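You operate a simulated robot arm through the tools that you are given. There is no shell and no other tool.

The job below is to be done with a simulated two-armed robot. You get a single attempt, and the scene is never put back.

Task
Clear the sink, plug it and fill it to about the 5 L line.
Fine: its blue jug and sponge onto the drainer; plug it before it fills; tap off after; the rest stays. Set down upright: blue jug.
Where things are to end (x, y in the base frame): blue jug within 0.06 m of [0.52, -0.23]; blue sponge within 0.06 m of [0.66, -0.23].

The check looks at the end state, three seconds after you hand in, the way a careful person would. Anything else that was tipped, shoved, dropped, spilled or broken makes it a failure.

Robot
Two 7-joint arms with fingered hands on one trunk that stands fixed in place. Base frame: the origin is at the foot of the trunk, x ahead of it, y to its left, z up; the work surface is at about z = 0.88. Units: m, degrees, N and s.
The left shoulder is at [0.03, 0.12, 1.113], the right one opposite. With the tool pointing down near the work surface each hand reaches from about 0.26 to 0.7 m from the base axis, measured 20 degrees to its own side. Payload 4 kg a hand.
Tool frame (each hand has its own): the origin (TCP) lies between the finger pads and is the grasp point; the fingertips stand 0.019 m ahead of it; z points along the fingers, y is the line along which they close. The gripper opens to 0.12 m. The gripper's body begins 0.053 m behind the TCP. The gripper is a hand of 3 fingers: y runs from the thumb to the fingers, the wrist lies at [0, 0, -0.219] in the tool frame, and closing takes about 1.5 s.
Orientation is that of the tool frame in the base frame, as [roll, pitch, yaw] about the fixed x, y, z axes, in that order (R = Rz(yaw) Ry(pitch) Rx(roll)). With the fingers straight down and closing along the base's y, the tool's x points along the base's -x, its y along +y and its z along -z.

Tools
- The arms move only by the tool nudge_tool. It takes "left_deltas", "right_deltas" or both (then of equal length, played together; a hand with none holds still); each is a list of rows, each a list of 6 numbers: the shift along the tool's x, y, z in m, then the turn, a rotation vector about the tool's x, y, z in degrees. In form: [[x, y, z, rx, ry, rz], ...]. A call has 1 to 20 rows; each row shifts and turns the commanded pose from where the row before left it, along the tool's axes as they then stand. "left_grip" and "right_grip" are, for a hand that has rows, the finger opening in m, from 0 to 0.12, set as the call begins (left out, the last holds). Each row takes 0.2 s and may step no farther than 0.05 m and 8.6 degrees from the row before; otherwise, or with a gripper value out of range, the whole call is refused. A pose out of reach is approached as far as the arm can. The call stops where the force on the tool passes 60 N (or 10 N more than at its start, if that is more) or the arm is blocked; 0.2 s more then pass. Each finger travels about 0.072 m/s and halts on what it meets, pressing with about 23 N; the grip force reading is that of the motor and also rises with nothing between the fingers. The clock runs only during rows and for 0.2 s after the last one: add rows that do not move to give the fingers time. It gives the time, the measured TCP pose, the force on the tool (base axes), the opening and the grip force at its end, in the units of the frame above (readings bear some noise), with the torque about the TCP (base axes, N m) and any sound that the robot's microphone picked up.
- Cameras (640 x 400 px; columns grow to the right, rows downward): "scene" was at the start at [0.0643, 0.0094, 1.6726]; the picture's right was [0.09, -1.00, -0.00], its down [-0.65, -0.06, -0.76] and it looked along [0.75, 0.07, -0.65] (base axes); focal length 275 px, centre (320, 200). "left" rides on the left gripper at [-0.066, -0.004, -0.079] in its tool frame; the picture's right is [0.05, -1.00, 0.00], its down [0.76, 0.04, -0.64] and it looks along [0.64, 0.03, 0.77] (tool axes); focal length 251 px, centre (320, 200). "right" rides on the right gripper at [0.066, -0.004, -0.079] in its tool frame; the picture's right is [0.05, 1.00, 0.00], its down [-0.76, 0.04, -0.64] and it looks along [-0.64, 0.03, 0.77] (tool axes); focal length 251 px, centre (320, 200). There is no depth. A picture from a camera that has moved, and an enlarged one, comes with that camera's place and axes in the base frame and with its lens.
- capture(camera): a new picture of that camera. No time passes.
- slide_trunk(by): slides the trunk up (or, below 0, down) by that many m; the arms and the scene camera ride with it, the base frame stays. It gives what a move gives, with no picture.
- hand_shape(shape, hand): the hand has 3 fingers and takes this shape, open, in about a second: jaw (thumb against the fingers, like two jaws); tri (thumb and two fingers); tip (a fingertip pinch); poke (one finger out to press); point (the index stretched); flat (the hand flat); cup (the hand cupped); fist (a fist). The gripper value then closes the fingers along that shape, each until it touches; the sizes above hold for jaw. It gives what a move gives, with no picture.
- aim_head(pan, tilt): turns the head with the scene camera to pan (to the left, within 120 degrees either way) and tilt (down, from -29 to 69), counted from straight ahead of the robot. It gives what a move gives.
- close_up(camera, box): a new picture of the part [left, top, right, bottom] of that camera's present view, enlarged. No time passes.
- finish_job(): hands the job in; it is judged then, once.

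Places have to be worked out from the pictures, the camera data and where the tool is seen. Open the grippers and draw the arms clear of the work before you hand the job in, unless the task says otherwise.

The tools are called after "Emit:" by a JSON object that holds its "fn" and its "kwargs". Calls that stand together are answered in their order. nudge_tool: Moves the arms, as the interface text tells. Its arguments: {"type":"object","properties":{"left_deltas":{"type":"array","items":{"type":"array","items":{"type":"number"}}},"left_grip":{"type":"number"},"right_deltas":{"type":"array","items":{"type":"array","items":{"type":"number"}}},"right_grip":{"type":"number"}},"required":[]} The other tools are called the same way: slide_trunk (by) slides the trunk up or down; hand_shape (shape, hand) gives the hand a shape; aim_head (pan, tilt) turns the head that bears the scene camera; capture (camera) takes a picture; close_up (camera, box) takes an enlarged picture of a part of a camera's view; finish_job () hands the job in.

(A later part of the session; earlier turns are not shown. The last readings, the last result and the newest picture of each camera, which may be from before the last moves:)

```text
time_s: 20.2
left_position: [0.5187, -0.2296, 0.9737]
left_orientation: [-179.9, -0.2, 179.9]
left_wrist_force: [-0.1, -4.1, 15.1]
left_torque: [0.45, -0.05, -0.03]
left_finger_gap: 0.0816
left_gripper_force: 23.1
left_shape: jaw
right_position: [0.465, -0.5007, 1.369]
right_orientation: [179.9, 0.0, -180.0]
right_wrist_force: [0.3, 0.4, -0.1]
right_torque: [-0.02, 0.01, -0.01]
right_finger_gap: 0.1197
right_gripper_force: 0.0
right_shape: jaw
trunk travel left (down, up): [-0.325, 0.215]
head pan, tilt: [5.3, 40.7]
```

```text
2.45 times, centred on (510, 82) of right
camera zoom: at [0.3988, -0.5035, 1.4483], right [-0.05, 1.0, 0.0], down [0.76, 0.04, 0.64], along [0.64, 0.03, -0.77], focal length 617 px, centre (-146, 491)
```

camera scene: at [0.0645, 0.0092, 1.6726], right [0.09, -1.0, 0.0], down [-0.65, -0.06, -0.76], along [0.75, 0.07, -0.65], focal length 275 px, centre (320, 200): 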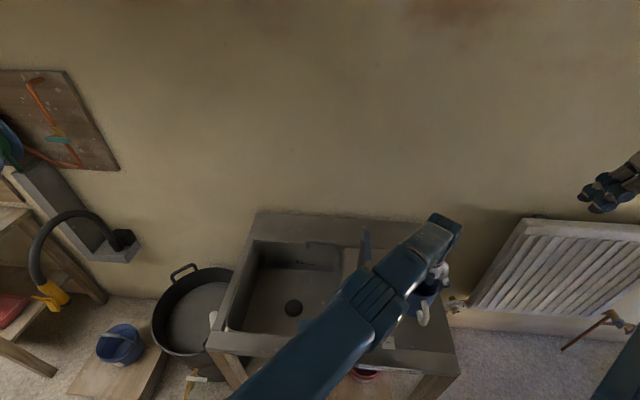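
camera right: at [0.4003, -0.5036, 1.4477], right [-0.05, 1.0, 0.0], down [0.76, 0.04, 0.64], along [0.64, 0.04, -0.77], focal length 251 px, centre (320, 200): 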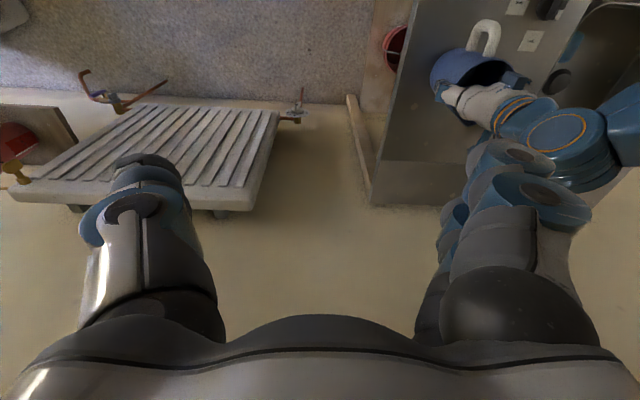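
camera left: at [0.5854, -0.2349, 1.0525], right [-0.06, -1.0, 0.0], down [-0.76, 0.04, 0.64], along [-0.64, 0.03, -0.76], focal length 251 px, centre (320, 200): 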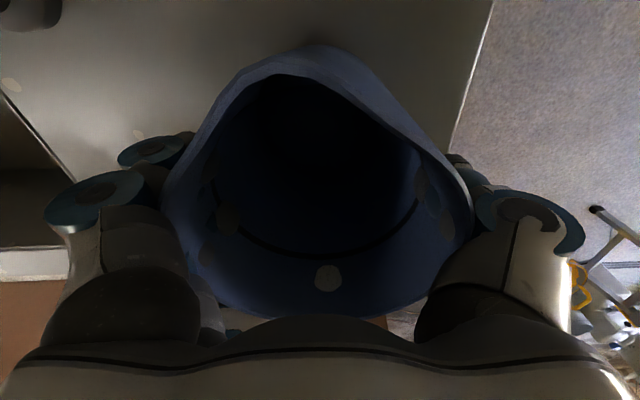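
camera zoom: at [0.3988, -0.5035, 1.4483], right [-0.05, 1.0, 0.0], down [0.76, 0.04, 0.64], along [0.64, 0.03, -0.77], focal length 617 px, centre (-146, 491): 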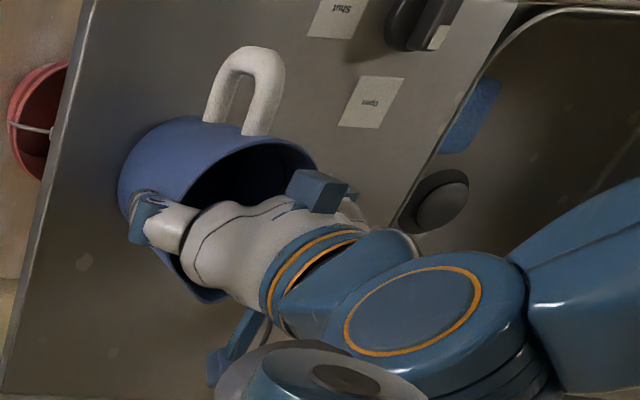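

The jug is down (15 N upward). I ease off 1.5 mm and open the fingers.

Emit:
{"fn": "nudge_tool", "kwargs": {"left_deltas": [[0, 0, -0.0015, 0, 0, 0], [0, 0, 0, 0, 0, 0]], "left_grip": 0.03}}

Emit:
{"fn": "nudge_tool", "kwargs": {"left_deltas": [[0, 0, 0, 0, 0, 0], [0, 0, 0, 0, 0, 0], [0, 0, 0, 0, 0, 0], [0, 0, 0, 0, 0, 0], [0, 0, 0, 0, 0, 0]], "left_grip": 0.12}}

Emit:
{"fn": "capture", "kwargs": {"camera": "left"}}

Emit:
{"fn": "close_up", "kwargs": {"camera": "right", "box": [380, 0, 640, 163]}}

```text
time_s: 20.8
left_position: [0.5189, -0.2319, 0.974]
left_orientation: [-180.0, -0.2, 179.8]
left_wrist_force: [-1.0, -4.5, 13.7]
left_torque: [0.31, -0.07, -0.04]
left_finger_gap: 0.0813
left_gripper_force: 23.4
left_shape: jaw
right_position: [0.4648, -0.5002, 1.3686]
right_orientation: [-180.0, 0.0, 179.9]
right_wrist_force: [-0.9, 1.1, -0.1]
right_torque: [0.02, 0.01, 0.0]
right_finger_gap: 0.1197
right_gripper_force: 0.0
right_shape: jaw
trunk travel left (down, up): [-0.325, 0.215]
head pan, tilt: [5.3, 40.7]
```

```text
time_s: 22.0
left_position: [0.5194, -0.2313, 0.9736]
left_orientation: [180.0, -0.2, 179.8]
left_wrist_force: [0.0, -5.5, 15.6]
left_torque: [0.08, -0.02, 0.03]
left_finger_gap: 0.1195
left_gripper_force: 0.1
left_shape: jaw
right_position: [0.4649, -0.5004, 1.3699]
right_orientation: [-180.0, 0.0, 180.0]
right_wrist_force: [-0.2, -0.2, -0.3]
right_torque: [0.03, -0.02, -0.02]
right_finger_gap: 0.12
right_gripper_force: 0.1
right_shape: jaw
trunk travel left (down, up): [-0.325, 0.215]
head pan, tilt: [5.3, 40.7]
```

```text
taken
camera left: at [0.5855, -0.2349, 1.0524], right [-0.06, -1.0, 0.0], down [-0.76, 0.04, 0.65], along [-0.64, 0.04, -0.76], focal length 251 px, centre (320, 200)
```

left: 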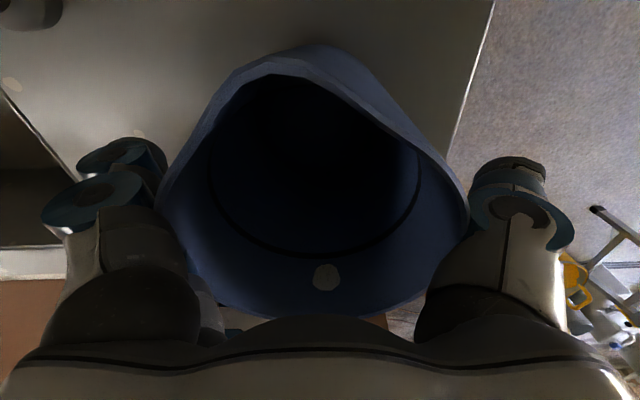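

```text
2.45 times, centred on (510, 82) of right
camera zoom: at [0.3988, -0.5039, 1.4481], right [-0.05, 1.0, 0.0], down [0.76, 0.04, 0.64], along [0.64, 0.04, -0.77], focal length 617 px, centre (-146, 491)
```

zoom: 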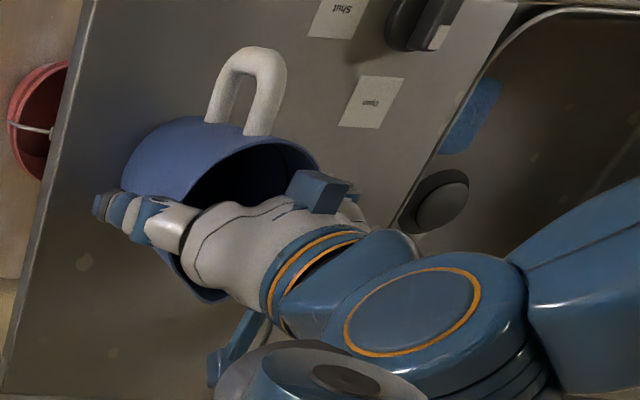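

The fingers are open and the jug stands; the remaining 15 N is probably the palm resting on its rim. I rise slowly, straight up.

Emit:
{"fn": "nudge_tool", "kwargs": {"left_deltas": [[0, 0, -0.003, 0, 0, 0], [0, 0, -0.005, 0, 0, 0], [0, 0, 0, 0, 0, 0]]}}

Emit:
{"fn": "capture", "kwargs": {"camera": "left"}}

Emit:
{"fn": "close_up", "kwargs": {"camera": "right", "box": [380, 0, 640, 163]}}

```text
time_s: 22.8
left_position: [0.5201, -0.2289, 0.9806]
left_orientation: [179.8, -0.3, 180.0]
left_wrist_force: [-0.3, -0.1, -0.4]
left_torque: [0.01, 0.01, 0.0]
left_finger_gap: 0.12
left_gripper_force: 0.1
left_shape: jaw
right_position: [0.4656, -0.5, 1.3667]
right_orientation: [-180.0, 0.1, 179.9]
right_wrist_force: [-0.6, 0.2, 0.4]
right_torque: [0.0, 0.0, 0.03]
right_finger_gap: 0.12
right_gripper_force: 0.0
right_shape: jaw
trunk travel left (down, up): [-0.325, 0.215]
head pan, tilt: [5.3, 40.7]
```

```text
taken
camera left: at [0.5863, -0.2343, 1.059], right [-0.06, -1.0, 0.0], down [-0.76, 0.04, 0.65], along [-0.65, 0.04, -0.76], focal length 251 px, centre (320, 200)
```

left: 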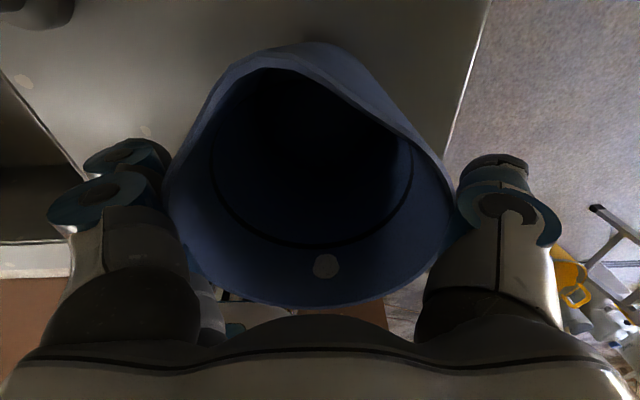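

```text
2.45 times, centred on (510, 82) of right
camera zoom: at [0.4002, -0.5036, 1.4477], right [-0.05, 1.0, 0.0], down [0.76, 0.04, 0.64], along [0.64, 0.03, -0.77], focal length 617 px, centre (-146, 491)
```

zoom: 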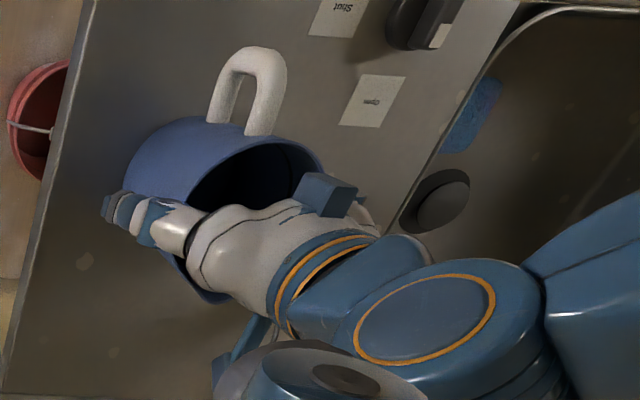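

The jug stands free. I rise straight up out of it, with a 2 mm shift toward the thumb's side for clearance.

Emit:
{"fn": "nudge_tool", "kwargs": {"left_deltas": [[0, -0.002, -0.005, 0, 0, 0], [0, 0, -0.02, 0, 0, 0], [0, 0, -0.03, 0, 0, 0], [0, 0, -0.04, 0, 0, 0], [0, 0, -0.04, 0, 0, 0], [0, 0, -0.04, 0, 0, 0], [0, 0, 0, 0, 0, 0]]}}

Emit:
{"fn": "capture", "kwargs": {"camera": "left"}}

Emit:
{"fn": "close_up", "kwargs": {"camera": "right", "box": [380, 0, 640, 163]}}

```text
time_s: 24.4
left_position: [0.5157, -0.228, 1.1528]
left_orientation: [-180.0, -0.4, 179.9]
left_wrist_force: [0.1, 0.7, -0.1]
left_torque: [-0.04, 0.0, -0.02]
left_finger_gap: 0.1198
left_gripper_force: 0.1
left_shape: jaw
left hand out of reach, approached as far as the arm can: row 6
right_position: [0.4664, -0.5003, 1.367]
right_orientation: [179.9, -0.1, -179.9]
right_wrist_force: [0.0, -0.2, 1.0]
right_torque: [-0.01, -0.02, 0.03]
right_finger_gap: 0.1197
right_gripper_force: 0.0
right_shape: jaw
trunk travel left (down, up): [-0.325, 0.215]
head pan, tilt: [5.3, 40.7]
```

```text
taken
camera left: at [0.5829, -0.2332, 1.2323], right [-0.06, -1.0, 0.0], down [-0.76, 0.04, 0.65], along [-0.65, 0.04, -0.76], focal length 251 px, centre (320, 200)
```

left: 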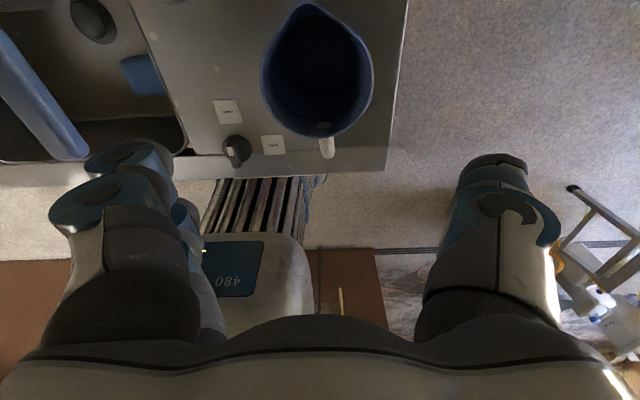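

```text
2.45 times, centred on (510, 82) of right
camera zoom: at [0.4005, -0.5038, 1.4475], right [-0.05, 1.0, 0.0], down [0.77, 0.04, 0.64], along [0.64, 0.04, -0.77], focal length 617 px, centre (-146, 491)
```

zoom: 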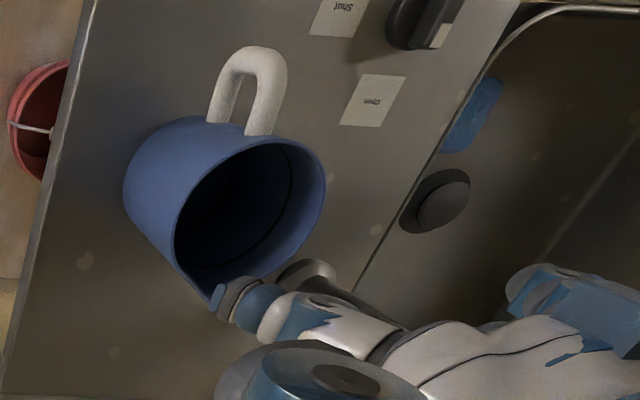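

The jug stands upright near (0.52, -0.23). I withdraw the left hand toward me and back over to its own side, clear of the lever.

Emit:
{"fn": "nudge_tool", "kwargs": {"left_deltas": [[0.04, 0, 0, 0, 0, 0], [0.04, 0, 0, 0, 0, 0], [0.04, 0, 0, 0, 0, 0], [0, 0.04, 0, 0, 0, 0], [0, 0.04, 0, 0, 0, 0], [0, 0.04, 0, 0, 0, 0], [0, 0.04, 0, 0, 0, 0], [0, 0.04, 0, 0, 0, 0], [0, 0.04, 0, 0, 0, 0], [0, 0.04, 0, 0, 0, 0], [0, 0.04, 0, 0, 0, 0], [0, 0.04, 0, 0, 0, 0], [0, 0.04, 0, 0, 0, 0], [0, 0.04, 0, 0, 0, 0], [0, 0.04, 0, 0, 0, 0], [0, 0.04, 0, 0, 0, 0], [0, 0.04, 0, 0, 0, 0], [0, 0, 0, 0, 0, 0]]}}

Emit:
{"fn": "capture", "kwargs": {"camera": "scene"}}

Emit:
{"fn": "capture", "kwargs": {"camera": "right"}}

```text
time_s: 28.2
left_position: [0.3955, 0.3299, 1.1589]
left_orientation: [180.0, -0.3, 179.8]
left_wrist_force: [1.0, 0.4, -0.1]
left_torque: [-0.02, -0.01, -0.02]
left_finger_gap: 0.1199
left_gripper_force: 0.1
left_shape: jaw
right_position: [0.4654, -0.5007, 1.3676]
right_orientation: [-180.0, 0.0, 180.0]
right_wrist_force: [-0.4, -0.5, 0.6]
right_torque: [0.04, -0.03, -0.03]
right_finger_gap: 0.1198
right_gripper_force: 0.1
right_shape: jaw
trunk travel left (down, up): [-0.325, 0.215]
head pan, tilt: [5.3, 40.7]
```

```text
taken
camera scene: at [0.0642, 0.0084, 1.6726], right [0.09, -1.0, 0.0], down [-0.65, -0.06, -0.76], along [0.75, 0.07, -0.65], focal length 275 px, centre (320, 200)
```

scene: 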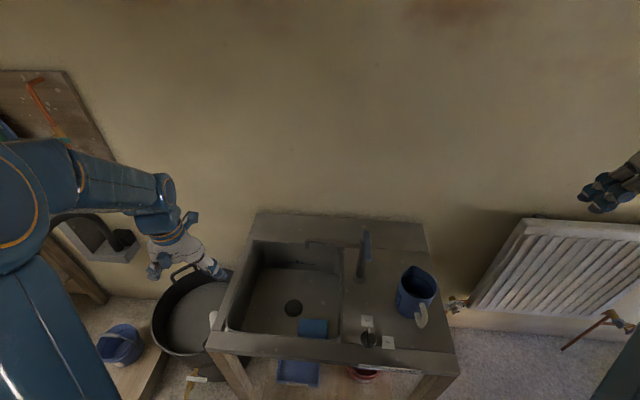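

```text
taken
camera right: at [0.4, -0.5044, 1.4474], right [-0.05, 1.0, 0.0], down [0.76, 0.04, 0.64], along [0.64, 0.04, -0.77], focal length 251 px, centre (320, 200)
```

right: 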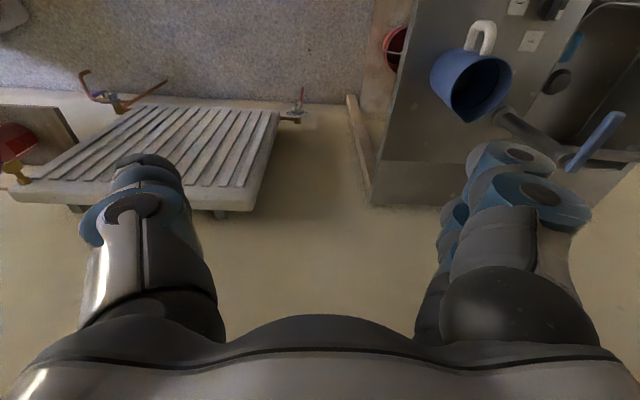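

The jug stands on the drainer. I enlarge the scene view to confirm its place and study the sponge and tap.

Emit:
{"fn": "close_up", "kwargs": {"camera": "scene", "box": [220, 210, 460, 360]}}

Emit:
{"fn": "close_up", "kwargs": {"camera": "scene", "box": [290, 215, 390, 290]}}

```text
2.67 times, centred on (340, 285) of scene
camera zoom: at [0.0642, 0.0084, 1.6726], right [0.09, -1.0, 0.0], down [-0.65, -0.06, -0.76], along [0.75, 0.07, -0.65], focal length 734 px, centre (267, -27)
```

zoom: 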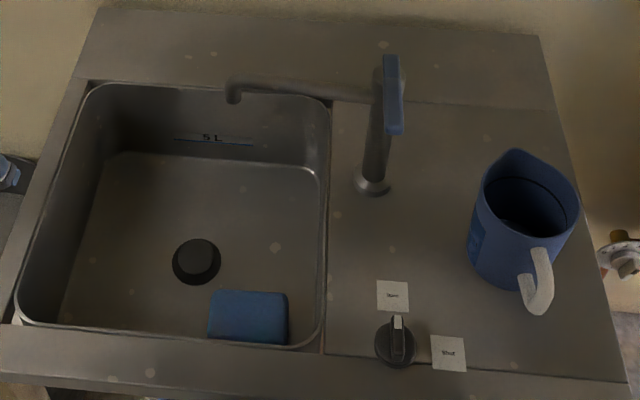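

```text
5.33 times, centred on (340, 252) of scene
camera zoom: at [0.0642, 0.0084, 1.6726], right [0.09, -1.0, 0.0], down [-0.65, -0.06, -0.76], along [0.75, 0.07, -0.65], focal length 1468 px, centre (213, -80)
```

zoom: 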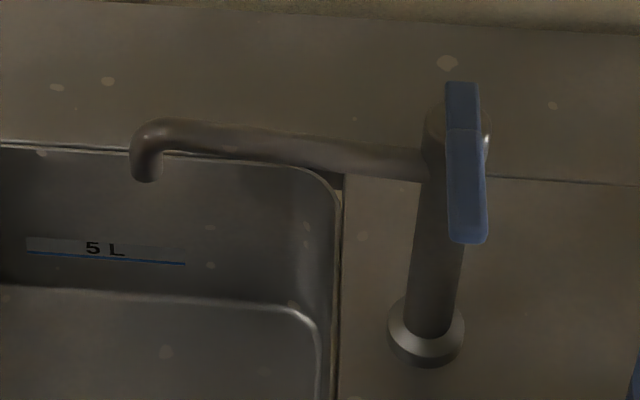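

The jug is upright and in place. Now I turn the right hand 90° clockwise, so it closes along x and its camera faces the basin's open side, and bring it over the sponge at (0.474, 0.066).

Emit:
{"fn": "nudge_tool", "kwargs": {"right_deltas": [[0, 0, 0, 0, 0, 8.18], [0, 0, 0, 0, 0, 8.18], [0, 0, 0, 0, 0, 8.18], [0, 0, 0, 0, 0, 8.18], [0, 0, 0, 0, 0, 8.18], [0, 0, 0, 0, 0, 8.18], [0, 0, 0, 0, 0, 8.18], [0, 0, 0, 0, 0, 8.18], [0, 0, 0, 0, 0, 8.18], [0, 0, 0, 0, 0, 8.18], [0, 0, 0, 0, 0, 8.2], [0, 0, 0, 0, 0, 0]], "right_grip": 0.12}}

Emit:
{"fn": "capture", "kwargs": {"camera": "scene"}}

```text
time_s: 30.8
left_position: [0.3955, 0.3297, 1.1581]
left_orientation: [-180.0, -0.3, 179.9]
left_wrist_force: [0.1, -0.6, 0.4]
left_torque: [0.0, -0.01, -0.02]
left_finger_gap: 0.1198
left_gripper_force: 0.1
left_shape: jaw
right_position: [0.4642, -0.4994, 1.367]
right_orientation: [-180.0, 0.0, 89.8]
right_wrist_force: [0.7, 1.2, -0.9]
right_torque: [0.01, 0.01, -0.01]
right_finger_gap: 0.1199
right_gripper_force: 0.1
right_shape: jaw
trunk travel left (down, up): [-0.325, 0.215]
head pan, tilt: [5.3, 40.7]
```

```text
taken
camera scene: at [0.0642, 0.0094, 1.6726], right [0.09, -1.0, 0.0], down [-0.65, -0.06, -0.76], along [0.75, 0.07, -0.65], focal length 275 px, centre (320, 200)
```

scene: 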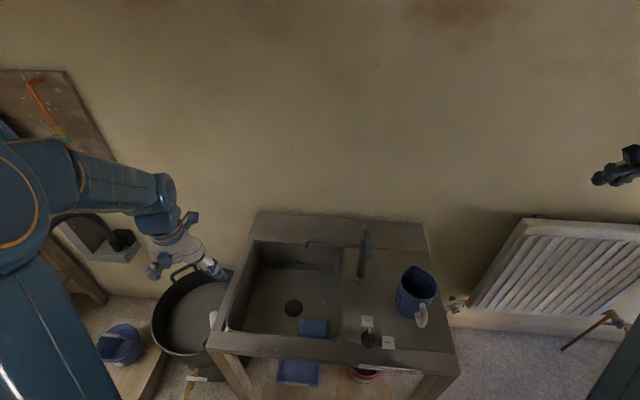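

The turn worked without trouble. I carry the right hand left at the same height until it is above the sponge.

Emit:
{"fn": "nudge_tool", "kwargs": {"right_deltas": [[0.044, 0, 0, 0, 0, 0], [0.044, 0, 0, 0, 0, 0], [0.044, 0, 0, 0, 0, 0], [0.044, 0, 0, 0, 0, 0], [0.044, 0, 0, 0, 0, 0], [0.044, 0, 0, 0, 0, 0], [0.044, 0, 0, 0, 0, 0], [0.044, 0, 0, 0, 0, 0], [0.044, 0, 0, 0, 0, 0], [0.044, 0, 0, 0, 0, 0], [0.044, 0, 0, 0, 0, 0], [0.044, 0, 0, 0, 0, 0], [0.044, 0.009, 0, 0, 0, 0], [0, 0, 0.045, 0, 0, 0], [0, 0, 0.045, 0, 0, 0], [0, 0, 0.045, 0, 0, 0], [0, 0, 0.045, 0, 0, 0], [0, 0, 0.045, 0, 0, 0], [0, 0, 0, 0, 0, 0]]}}

Emit:
{"fn": "capture", "kwargs": {"camera": "right"}}

Emit:
{"fn": "capture", "kwargs": {"camera": "scene"}}

Emit:
{"fn": "capture", "kwargs": {"camera": "left"}}

```text
time_s: 34.8
left_position: [0.3959, 0.3303, 1.158]
left_orientation: [179.9, -0.2, 179.8]
left_wrist_force: [0.5, -0.9, -0.4]
left_torque: [0.0, -0.01, 0.01]
left_finger_gap: 0.12
left_gripper_force: 0.0
left_shape: jaw
right_position: [0.4735, 0.0698, 1.1412]
right_orientation: [-179.9, 0.0, 90.1]
right_wrist_force: [0.7, -0.3, 0.2]
right_torque: [-0.01, -0.02, -0.04]
right_finger_gap: 0.1199
right_gripper_force: 0.1
right_shape: jaw
trunk travel left (down, up): [-0.325, 0.215]
head pan, tilt: [5.3, 40.7]
```

```text
taken
camera right: at [0.4712, 0.1367, 1.2223], right [1.0, 0.05, 0.0], down [0.04, -0.76, 0.64], along [0.03, -0.64, -0.77], focal length 251 px, centre (320, 200)
```

right: 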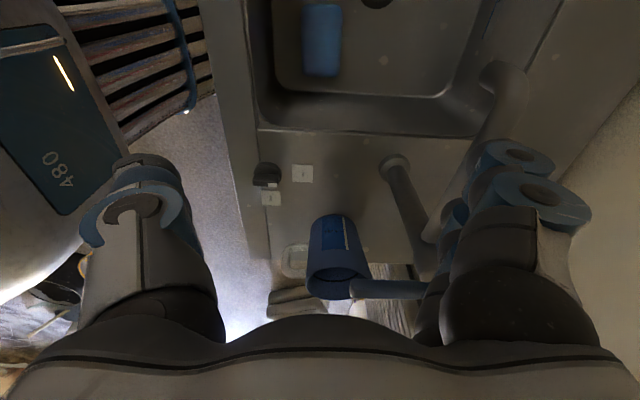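

```text
taken
camera scene: at [0.0635, 0.009, 1.6727], right [0.09, -1.0, 0.0], down [-0.65, -0.06, -0.76], along [0.76, 0.07, -0.65], focal length 275 px, centre (320, 200)
```

scene: 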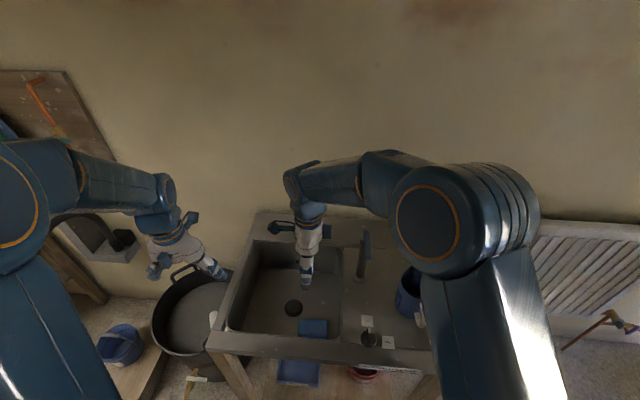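

```text
taken
camera left: at [0.4607, 0.326, 1.2369], right [-0.06, -1.0, 0.0], down [-0.76, 0.04, 0.65], along [-0.65, 0.04, -0.76], focal length 251 px, centre (320, 200)
```

left: 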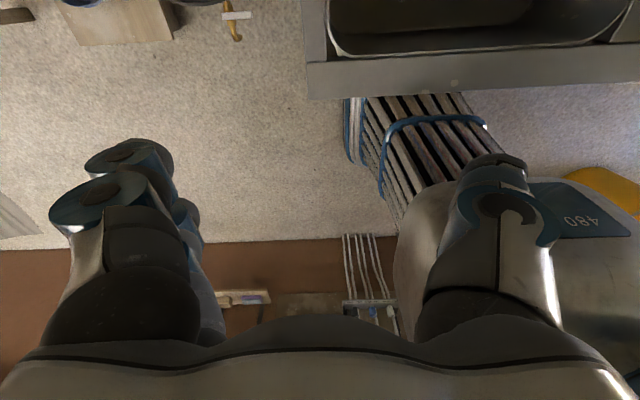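

The sponge is centred at about (0.475, 0.068) and spans roughly 0.064 by 0.10 m. I lower to z ≈ 0.86 above it and check clearances to the walls and tap.

Emit:
{"fn": "nudge_tool", "kwargs": {"right_deltas": [[0.005, 0.001, 0.04, 0, 0, 0], [0, 0, 0.04, 0, 0, 0], [0, 0, 0.04, 0, 0, 0], [0, 0, 0.04, 0, 0, 0], [0, 0, 0.04, 0, 0, 0], [0, 0, 0.04, 0, 0, 0], [0, 0, 0.04, 0, 0, 0], [0, 0, 0, 0, 0, 0]], "right_grip": 0.105}}

Emit:
{"fn": "capture", "kwargs": {"camera": "right"}}

Emit:
{"fn": "capture", "kwargs": {"camera": "scene"}}

```text
time_s: 36.6
left_position: [0.3952, 0.3304, 1.1582]
left_orientation: [-179.9, -0.2, 179.8]
left_wrist_force: [0.0, 0.4, 0.9]
left_torque: [0.0, -0.01, 0.01]
left_finger_gap: 0.12
left_gripper_force: 0.1
left_shape: jaw
right_position: [0.4719, 0.0766, 0.8626]
right_orientation: [-180.0, 0.0, 89.9]
right_wrist_force: [-0.2, -0.6, -0.4]
right_torque: [-0.02, 0.01, 0.01]
right_finger_gap: 0.105
right_gripper_force: 0.1
right_shape: jaw
trunk travel left (down, up): [-0.325, 0.215]
head pan, tilt: [5.3, 40.7]
```

```text
taken
camera right: at [0.4692, 0.1438, 0.9418], right [1.0, 0.05, 0.0], down [0.04, -0.76, 0.64], along [0.03, -0.64, -0.77], focal length 251 px, centre (320, 200)
```

right: 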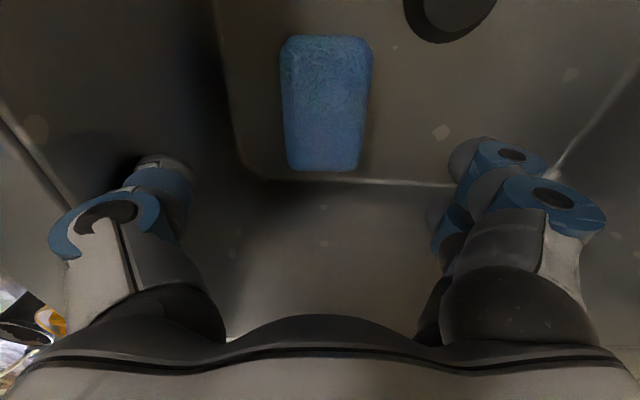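

```text
taken
camera scene: at [0.0639, 0.0093, 1.6726], right [0.09, -1.0, 0.0], down [-0.65, -0.06, -0.76], along [0.75, 0.07, -0.65], focal length 275 px, centre (320, 200)
```

scene: 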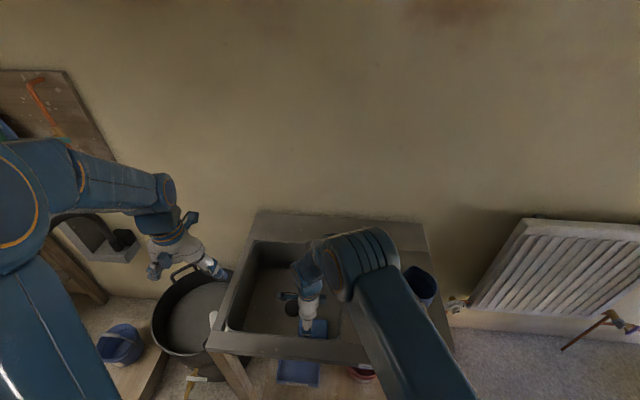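

The sponge sits centrally between the fingers (centre x ≈ 0.476). I shift 4 mm forward and descend to fingertip depth just above the floor.

Emit:
{"fn": "nudge_tool", "kwargs": {"right_deltas": [[-0.001, 0.004, 0.03, 0, 0, 0], [0, 0, 0.03, 0, 0, 0], [0, 0, 0.03, 0, 0, 0], [0, 0, 0.02, 0, 0, 0], [0, 0, 0.011, 0, 0, 0], [0, 0, 0, 0, 0, 0]], "right_grip": 0.105}}

Emit:
{"fn": "capture", "kwargs": {"camera": "right"}}

Emit:
{"fn": "capture", "kwargs": {"camera": "scene"}}

```text
time_s: 38.0
left_position: [0.3945, 0.3306, 1.1592]
left_orientation: [-179.9, -0.3, -180.0]
left_wrist_force: [-0.1, -0.1, -0.8]
left_torque: [0.0, 0.04, 0.06]
left_finger_gap: 0.12
left_gripper_force: 0.1
left_shape: jaw
right_position: [0.4774, 0.0779, 0.7398]
right_orientation: [-179.8, 0.0, 89.9]
right_wrist_force: [0.3, -0.4, -0.4]
right_torque: [-0.01, 0.0, -0.01]
right_finger_gap: 0.1051
right_gripper_force: 0.0
right_shape: jaw
trunk travel left (down, up): [-0.325, 0.215]
head pan, tilt: [5.3, 40.7]
```

```text
taken
camera right: at [0.4736, 0.1438, 0.8196], right [1.0, 0.05, 0.0], down [0.04, -0.76, 0.64], along [0.03, -0.64, -0.77], focal length 251 px, centre (320, 200)
```

right: 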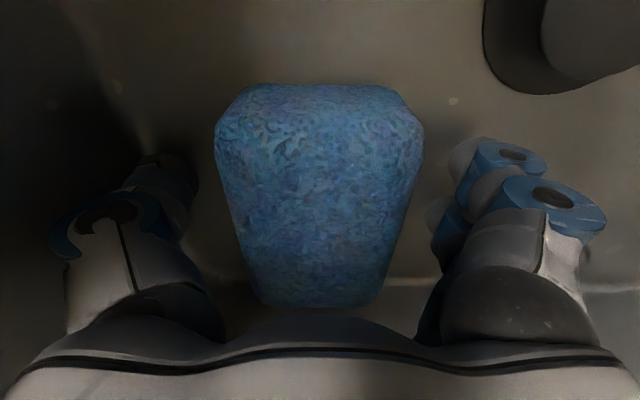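

```text
taken
camera scene: at [0.0644, 0.0095, 1.6726], right [0.09, -1.0, 0.0], down [-0.65, -0.06, -0.76], along [0.75, 0.07, -0.65], focal length 275 px, centre (320, 200)
```

scene: 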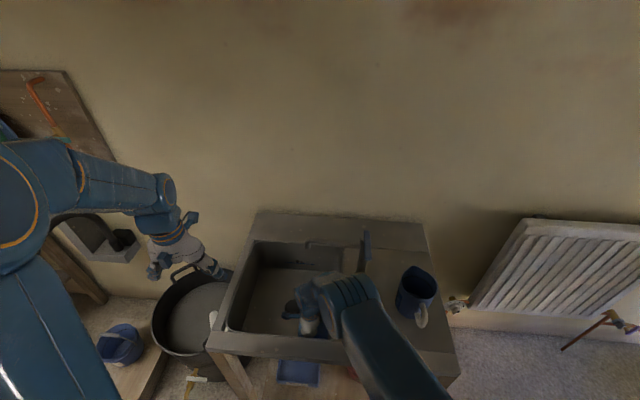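

The sponge lies between the fingers, with no contact force. I close the fingers on it.

Emit:
{"fn": "nudge_tool", "kwargs": {"right_deltas": [[0, 0, 0, 0, 0, 0], [0, 0, 0, 0, 0, 0], [0, 0, 0, 0, 0, 0], [0, 0, 0, 0, 0, 0], [0, 0, 0, 0, 0, 0], [0, 0, 0, 0, 0, 0], [0, 0, 0, 0, 0, 0]], "right_grip": 0.03}}

Emit:
{"fn": "capture", "kwargs": {"camera": "right"}}

```text
time_s: 39.6
left_position: [0.3946, 0.3309, 1.1578]
left_orientation: [-180.0, -0.3, 179.9]
left_wrist_force: [0.4, -0.4, -0.5]
left_torque: [0.0, 0.02, -0.01]
left_finger_gap: 0.12
left_gripper_force: 0.1
left_shape: jaw
right_position: [0.4763, 0.0772, 0.7396]
right_orientation: [-179.9, 0.1, 90.0]
right_wrist_force: [1.0, -0.3, -0.2]
right_torque: [-0.01, 0.03, -0.01]
right_finger_gap: 0.0587
right_gripper_force: 22.7
right_shape: jaw
trunk travel left (down, up): [-0.325, 0.215]
head pan, tilt: [5.3, 40.7]
```

```text
taken
camera right: at [0.4736, 0.1439, 0.8198], right [1.0, 0.05, 0.0], down [0.04, -0.76, 0.64], along [0.03, -0.64, -0.77], focal length 251 px, centre (320, 200)
```

right: 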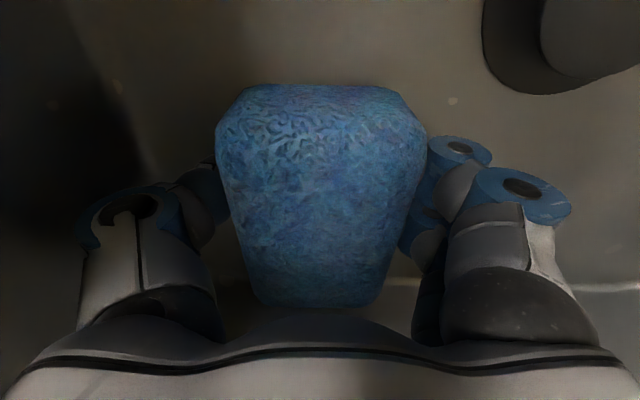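

Gripped at 0.059 m. I lift it straight up out of the basin to z ≈ 1.14 and draw back a little from the tap.

Emit:
{"fn": "nudge_tool", "kwargs": {"right_deltas": [[0, 0, -0.02, 0, 0, 0], [0, 0, -0.04, 0, 0, 0], [0, 0, -0.04, 0, 0, 0], [0, 0, -0.04, 0, 0, 0], [0, 0, -0.04, 0, 0, 0], [0, 0, -0.04, 0, 0, 0], [0, 0, -0.04, 0, 0, 0], [0, 0, -0.04, 0, 0, 0], [0, 0, -0.04, 0, 0, 0], [0, 0, -0.04, 0, 0, 0], [0, 0, -0.02, 0, 0, 0], [0, -0.035, 0, 0, 0, 0], [0, -0.035, 0, 0, 0, 0], [0, 0, 0, 0, 0, 0]]}}

Emit:
{"fn": "capture", "kwargs": {"camera": "right"}}

Emit:
{"fn": "capture", "kwargs": {"camera": "scene"}}

```text
time_s: 42.6
left_position: [0.3971, 0.3315, 1.1581]
left_orientation: [-180.0, -0.3, 179.9]
left_wrist_force: [0.1, 0.8, -0.1]
left_torque: [-0.01, 0.03, -0.01]
left_finger_gap: 0.1198
left_gripper_force: 0.1
left_shape: jaw
right_position: [0.4102, 0.0749, 1.1404]
right_orientation: [-179.8, 0.0, 90.1]
right_wrist_force: [0.4, -0.6, 0.0]
right_torque: [0.03, 0.03, -0.03]
right_finger_gap: 0.0586
right_gripper_force: 23.1
right_shape: jaw
trunk travel left (down, up): [-0.325, 0.215]
head pan, tilt: [5.3, 40.7]
```

```text
taken
camera right: at [0.4058, 0.1408, 1.2205], right [1.0, 0.05, 0.0], down [0.04, -0.76, 0.64], along [0.03, -0.64, -0.77], focal length 251 px, centre (320, 200)
```

right: 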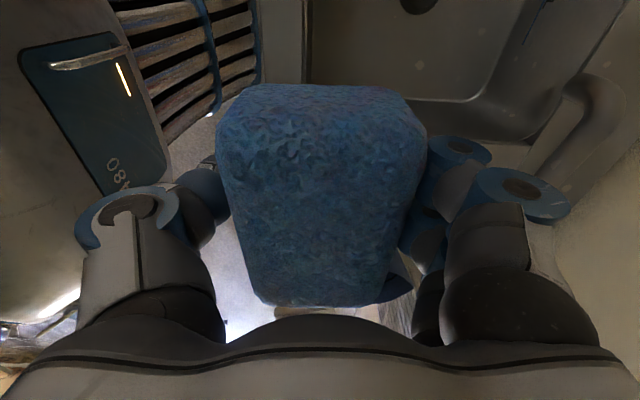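

```text
taken
camera scene: at [0.0655, 0.0096, 1.6725], right [0.09, -1.0, 0.0], down [-0.65, -0.06, -0.76], along [0.75, 0.07, -0.65], focal length 275 px, centre (320, 200)
```

scene: 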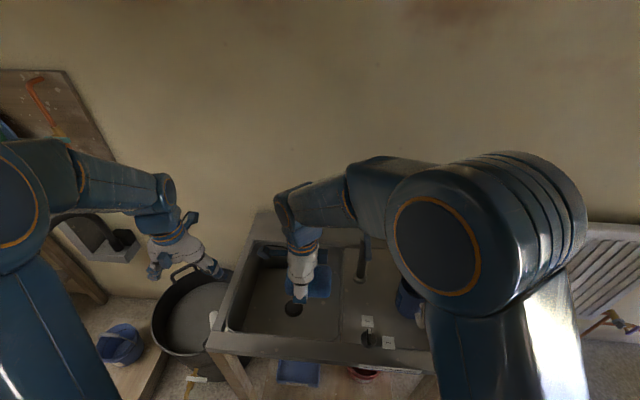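

The sponge is held firmly. I swing it to y ≈ -0.215 at x = 0.41, above the jug's height.

Emit:
{"fn": "nudge_tool", "kwargs": {"right_deltas": [[-0.036, 0, 0, 0, 0, 0], [-0.036, 0, 0, 0, 0, 0], [-0.036, 0, 0, 0, 0, 0], [-0.036, 0, 0, 0, 0, 0], [-0.036, 0, 0, 0, 0, 0], [-0.036, 0, 0, 0, 0, 0], [-0.036, 0, 0, 0, 0, 0], [-0.038, 0, 0, 0, 0, 0], [0, 0, 0, 0, 0, 0]]}}

Emit:
{"fn": "capture", "kwargs": {"camera": "scene"}}

Emit:
{"fn": "capture", "kwargs": {"camera": "right"}}

```text
time_s: 44.6
left_position: [0.3956, 0.3317, 1.1575]
left_orientation: [180.0, -0.3, 179.9]
left_wrist_force: [-0.6, -0.2, 0.9]
left_torque: [-0.01, 0.01, 0.02]
left_finger_gap: 0.1204
left_gripper_force: 0.1
left_shape: jaw
right_position: [0.4085, -0.2136, 1.1415]
right_orientation: [-180.0, 0.1, 90.1]
right_wrist_force: [0.4, -0.1, -0.8]
right_torque: [0.02, 0.0, -0.03]
right_finger_gap: 0.0584
right_gripper_force: 23.4
right_shape: jaw
trunk travel left (down, up): [-0.325, 0.215]
head pan, tilt: [5.3, 40.7]
```

```text
taken
camera scene: at [0.0644, 0.0106, 1.6726], right [0.09, -1.0, 0.0], down [-0.65, -0.06, -0.76], along [0.75, 0.07, -0.65], focal length 275 px, centre (320, 200)
```

scene: 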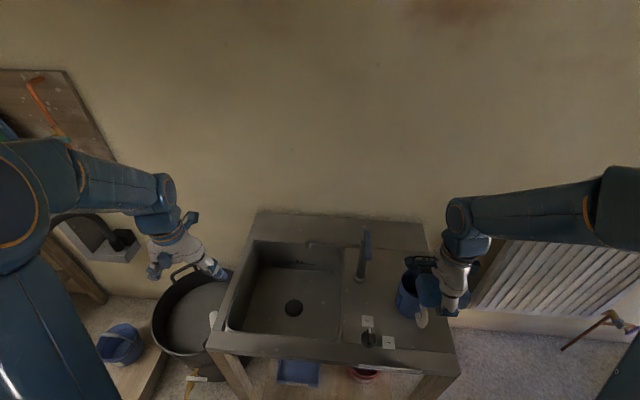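

```text
taken
camera right: at [0.4051, -0.1475, 1.2215], right [1.0, 0.06, 0.0], down [0.04, -0.76, 0.64], along [0.03, -0.64, -0.77], focal length 251 px, centre (320, 200)
```

right: 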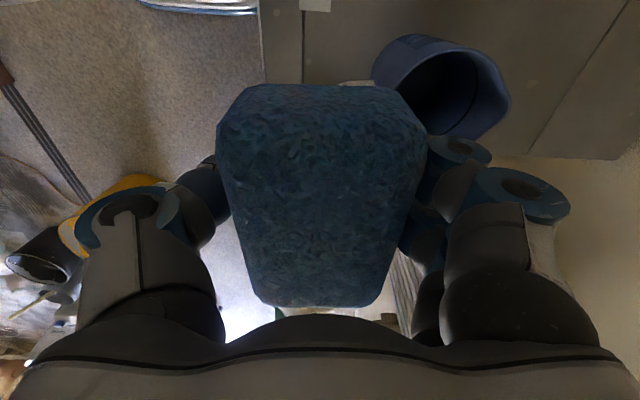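

The hand is right of the tap, level with the jug. I carry the sponge forward over the jug at z ≈ 1.075 to x ≈ 0.66.

Emit:
{"fn": "nudge_tool", "kwargs": {"right_deltas": [[-0.002, 0.032, 0.016, 0, 0, 0], [0, 0.032, 0.016, 0, 0, 0], [0, 0.032, 0.016, 0, 0, 0], [0, 0.032, 0.016, 0, 0, 0], [0, 0.032, 0, 0, 0, 0], [0, 0.032, 0, 0, 0, 0], [0, 0.032, 0, 0, 0, 0], [0, 0.03, 0, 0, 0, 0], [0, 0, 0, 0, 0, 0]]}}

Emit:
{"fn": "capture", "kwargs": {"camera": "scene"}}

Emit:
{"fn": "capture", "kwargs": {"camera": "right"}}

```text
time_s: 46.6
left_position: [0.3944, 0.3309, 1.1587]
left_orientation: [-180.0, -0.2, 179.9]
left_wrist_force: [-0.7, 0.0, 0.4]
left_torque: [0.0, 0.05, 0.0]
left_finger_gap: 0.1199
left_gripper_force: 0.1
left_shape: jaw
right_position: [0.6617, -0.2168, 1.0755]
right_orientation: [-179.9, -0.1, 89.9]
right_wrist_force: [0.5, -0.6, -0.5]
right_torque: [0.01, -0.02, 0.0]
right_finger_gap: 0.0581
right_gripper_force: 22.8
right_shape: jaw
trunk travel left (down, up): [-0.325, 0.215]
head pan, tilt: [5.3, 40.7]
```

```text
taken
camera scene: at [0.0633, 0.0094, 1.6727], right [0.09, -1.0, 0.0], down [-0.65, -0.06, -0.76], along [0.76, 0.07, -0.65], focal length 275 px, centre (320, 200)
```

scene: 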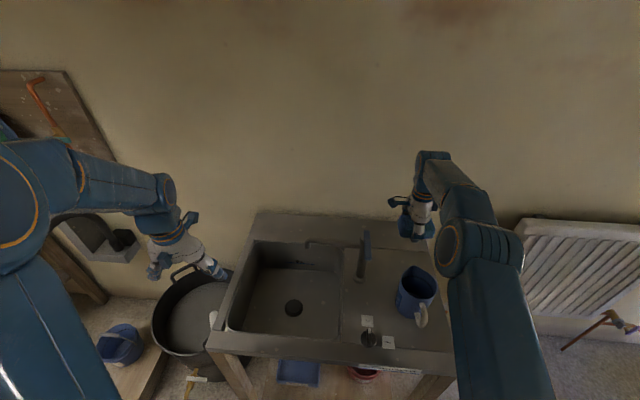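

```text
taken
camera right: at [0.6585, -0.1499, 1.1557], right [1.0, 0.05, 0.0], down [0.04, -0.76, 0.64], along [0.03, -0.64, -0.77], focal length 251 px, centre (320, 200)
```

right: 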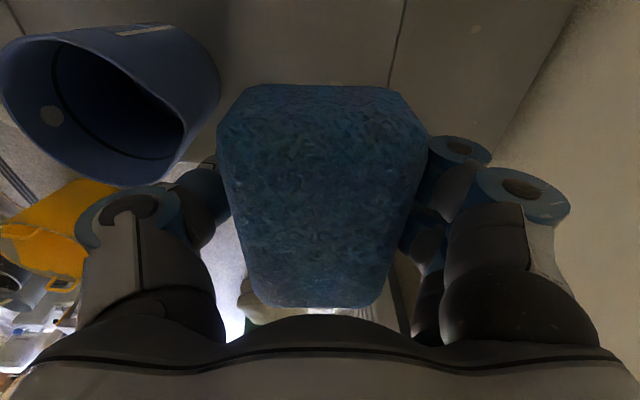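

The sponge is above (0.662, -0.226) with the jug's side about 2 cm from the thumb. I edge 8 mm forward and lower it toward the drainer.

Emit:
{"fn": "nudge_tool", "kwargs": {"right_deltas": [[0, 0.008, 0.01, 0, 0, 0], [0, 0, 0.03, 0, 0, 0], [0, 0, 0.03, 0, 0, 0], [0, 0, 0.03, 0, 0, 0], [0, 0, 0.03, 0, 0, 0], [0, 0, 0.025, 0, 0, 0], [0, 0, 0, 0, 0, 0]]}}

Emit:
{"fn": "capture", "kwargs": {"camera": "right"}}

Emit:
{"fn": "capture", "kwargs": {"camera": "scene"}}

```text
time_s: 48.2
left_position: [0.3957, 0.3321, 1.1591]
left_orientation: [179.9, -0.2, 179.9]
left_wrist_force: [0.4, 0.3, -0.5]
left_torque: [0.0, 0.0, -0.01]
left_finger_gap: 0.1199
left_gripper_force: 0.0
left_shape: jaw
right_position: [0.6612, -0.2145, 0.9226]
right_orientation: [180.0, 0.0, 90.1]
right_wrist_force: [0.8, -0.6, -1.1]
right_torque: [0.03, 0.0, 0.01]
right_finger_gap: 0.0583
right_gripper_force: 23.1
right_shape: jaw
right hand out of reach, approached as far as the arm can: row 5
trunk travel left (down, up): [-0.325, 0.215]
head pan, tilt: [5.3, 40.7]
```

```text
taken
camera right: at [0.6581, -0.1479, 1.0028], right [1.0, 0.05, 0.0], down [0.04, -0.76, 0.64], along [0.03, -0.64, -0.77], focal length 251 px, centre (320, 200)
```

right: 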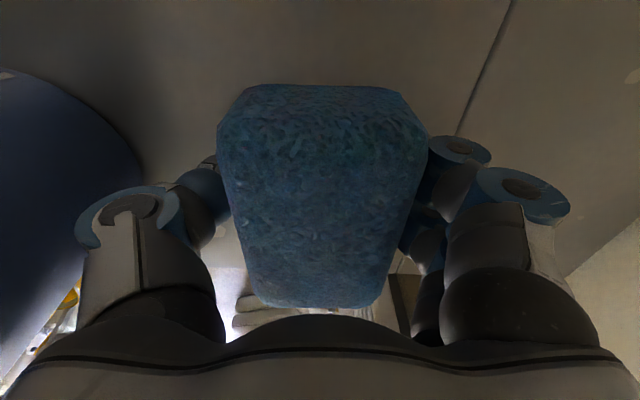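

```text
taken
camera scene: at [0.0642, 0.0095, 1.6726], right [0.09, -1.0, 0.0], down [-0.65, -0.06, -0.76], along [0.75, 0.07, -0.65], focal length 275 px, centre (320, 200)
```

scene: 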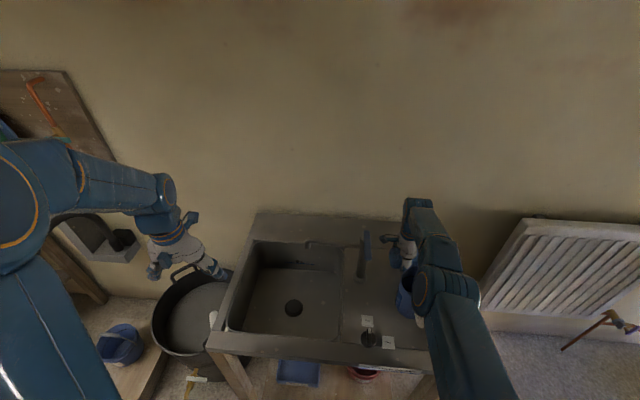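

At z = 0.9226 the arm is at its reach limit, so I ease back slightly in x and lower in small steps to contact.

Emit:
{"fn": "nudge_tool", "kwargs": {"right_deltas": [[0, -0.004, 0.005, 0, 0, 0], [0, 0, 0.004, 0, 0, 0], [0, 0, 0.003, 0, 0, 0], [0, 0, 0, 0, 0, 0]]}}

Emit:
{"fn": "nudge_tool", "kwargs": {"right_deltas": [[0, 0, 0.002, 0, 0, 0], [0, 0, 0.002, 0, 0, 0], [0, 0, 0, 0, 0, 0]]}}

```text
time_s: 49.2
left_position: [0.3945, 0.3313, 1.1578]
left_orientation: [180.0, -0.3, 180.0]
left_wrist_force: [0.0, 0.4, 0.1]
left_torque: [0.0, -0.03, 0.02]
left_finger_gap: 0.1198
left_gripper_force: 0.0
left_shape: jaw
right_position: [0.6578, -0.2146, 0.9107]
right_orientation: [-179.9, 0.1, 90.1]
right_wrist_force: [1.0, -0.2, -0.7]
right_torque: [0.01, -0.01, 0.0]
right_finger_gap: 0.0581
right_gripper_force: 22.8
right_shape: jaw
trunk travel left (down, up): [-0.325, 0.215]
head pan, tilt: [5.3, 40.7]
```

```text
time_s: 50.0
left_position: [0.3955, 0.3309, 1.158]
left_orientation: [179.9, -0.3, 179.9]
left_wrist_force: [-0.5, -0.9, -0.1]
left_torque: [0.02, -0.01, -0.01]
left_finger_gap: 0.1197
left_gripper_force: 0.1
left_shape: jaw
right_position: [0.6582, -0.2135, 0.9063]
right_orientation: [-180.0, 0.0, 90.1]
right_wrist_force: [0.3, 0.5, -1.0]
right_torque: [-0.02, 0.01, 0.01]
right_finger_gap: 0.0582
right_gripper_force: 22.7
right_shape: jaw
trunk travel left (down, up): [-0.325, 0.215]
head pan, tilt: [5.3, 40.7]
```

Still just clear of the surface at 0.9063; I take two more 1.5 mm steps.

Emit:
{"fn": "nudge_tool", "kwargs": {"right_deltas": [[0, 0, 0.0015, 0, 0, 0], [0, 0, 0.0015, 0, 0, 0], [0, 0, 0, 0, 0, 0]]}}

Emit:
{"fn": "capture", "kwargs": {"camera": "right"}}

```text
time_s: 50.8
left_position: [0.3945, 0.3298, 1.1577]
left_orientation: [180.0, -0.2, 179.9]
left_wrist_force: [0.3, -0.2, -0.1]
left_torque: [-0.03, 0.0, 0.02]
left_finger_gap: 0.1199
left_gripper_force: 0.0
left_shape: jaw
right_position: [0.6576, -0.2134, 0.9052]
right_orientation: [-179.9, 0.0, 89.9]
right_wrist_force: [0.4, -0.3, 0.5]
right_torque: [0.0, 0.0, 0.03]
right_finger_gap: 0.0581
right_gripper_force: 23.6
right_shape: jaw
right hand out of reach, approached as far as the arm can: row 1
trunk travel left (down, up): [-0.325, 0.215]
head pan, tilt: [5.3, 40.7]
```

```text
taken
camera right: at [0.6545, -0.1476, 0.9844], right [1.0, 0.05, 0.0], down [0.04, -0.76, 0.64], along [0.03, -0.64, -0.77], focal length 251 px, centre (320, 200)
```

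right: 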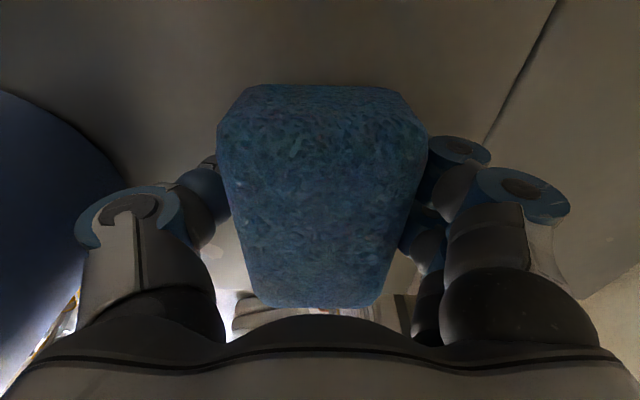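

The sponge is at the surface (bottom within about 1 mm). I open the fingers only to 0.078 m, so the thumb stays away from the jug.

Emit:
{"fn": "nudge_tool", "kwargs": {"right_deltas": [[0, 0, 0, 0, 0, 0], [0, 0, 0, 0, 0, 0], [0, 0, 0, 0, 0, 0], [0, 0, 0, 0, 0, 0]], "right_grip": 0.078}}

Emit:
{"fn": "capture", "kwargs": {"camera": "right"}}

```text
time_s: 51.8
left_position: [0.3965, 0.3309, 1.1565]
left_orientation: [-180.0, -0.3, 179.9]
left_wrist_force: [0.1, -0.2, 0.1]
left_torque: [-0.02, 0.01, -0.02]
left_finger_gap: 0.1197
left_gripper_force: 0.1
left_shape: jaw
right_position: [0.6578, -0.2144, 0.9048]
right_orientation: [179.9, 0.1, 90.0]
right_wrist_force: [0.0, -0.2, -0.1]
right_torque: [-0.01, 0.07, 0.01]
right_finger_gap: 0.0775
right_gripper_force: 0.0
right_shape: jaw
trunk travel left (down, up): [-0.325, 0.215]
head pan, tilt: [5.3, 40.7]
```

```text
taken
camera right: at [0.6545, -0.1475, 0.9844], right [1.0, 0.05, 0.0], down [0.04, -0.76, 0.64], along [0.03, -0.64, -0.77], focal length 251 px, centre (320, 200)
```

right: 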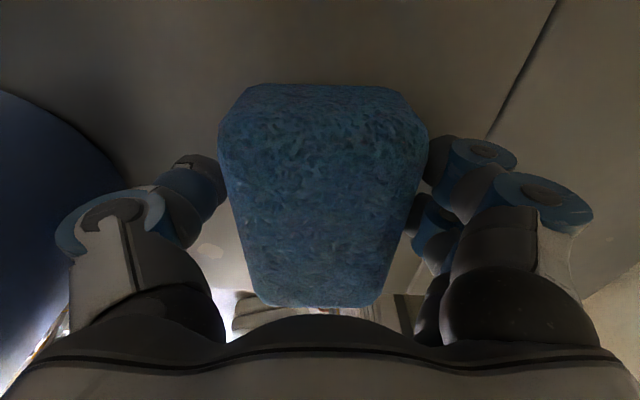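

Released; the sponge rests on the drainer. I rise straight up to z ≈ 1.07 and then draw back toward me over the jug.

Emit:
{"fn": "nudge_tool", "kwargs": {"right_deltas": [[0, 0, -0.01, 0, 0, 0], [0, 0, -0.02, 0, 0, 0], [0, 0, -0.035, 0, 0, 0], [0, 0, -0.04, 0, 0, 0], [0, 0, -0.04, 0, 0, 0], [0, 0, -0.03, 0, 0, 0], [0, 0, 0, 0, 0, 0]]}}

Emit:
{"fn": "capture", "kwargs": {"camera": "right"}}

Emit:
{"fn": "capture", "kwargs": {"camera": "scene"}}

```text
time_s: 53.4
left_position: [0.395, 0.3307, 1.1571]
left_orientation: [-180.0, -0.3, 179.7]
left_wrist_force: [-0.7, 0.0, -0.7]
left_torque: [0.03, -0.02, -0.01]
left_finger_gap: 0.12
left_gripper_force: 0.1
left_shape: jaw
right_position: [0.66, -0.2169, 1.078]
right_orientation: [-179.9, 0.0, 90.1]
right_wrist_force: [-0.7, 0.0, -0.2]
right_torque: [-0.02, -0.01, 0.02]
right_finger_gap: 0.0777
right_gripper_force: 0.0
right_shape: jaw
trunk travel left (down, up): [-0.325, 0.215]
head pan, tilt: [5.3, 40.7]
```

```text
taken
camera right: at [0.6561, -0.15, 1.1579], right [1.0, 0.05, 0.0], down [0.04, -0.76, 0.64], along [0.03, -0.64, -0.77], focal length 251 px, centre (320, 200)
```

right: 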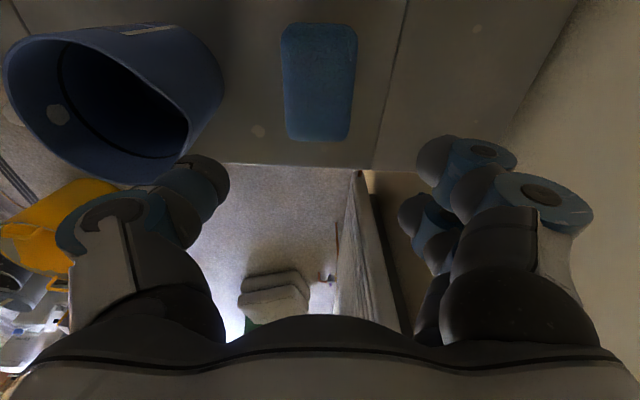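

```text
taken
camera scene: at [0.0648, 0.0093, 1.6725], right [0.09, -1.0, 0.0], down [-0.65, -0.06, -0.76], along [0.75, 0.07, -0.65], focal length 275 px, centre (320, 200)
```

scene: 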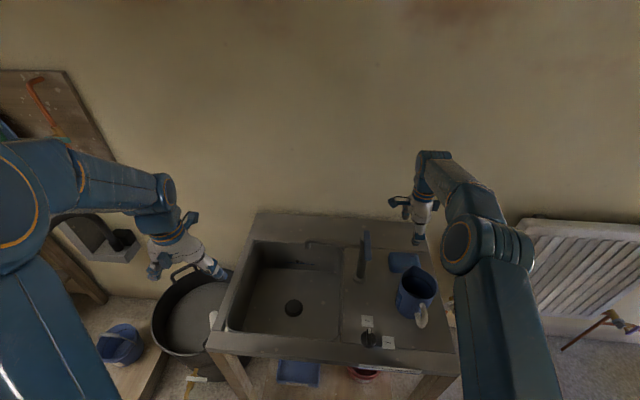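

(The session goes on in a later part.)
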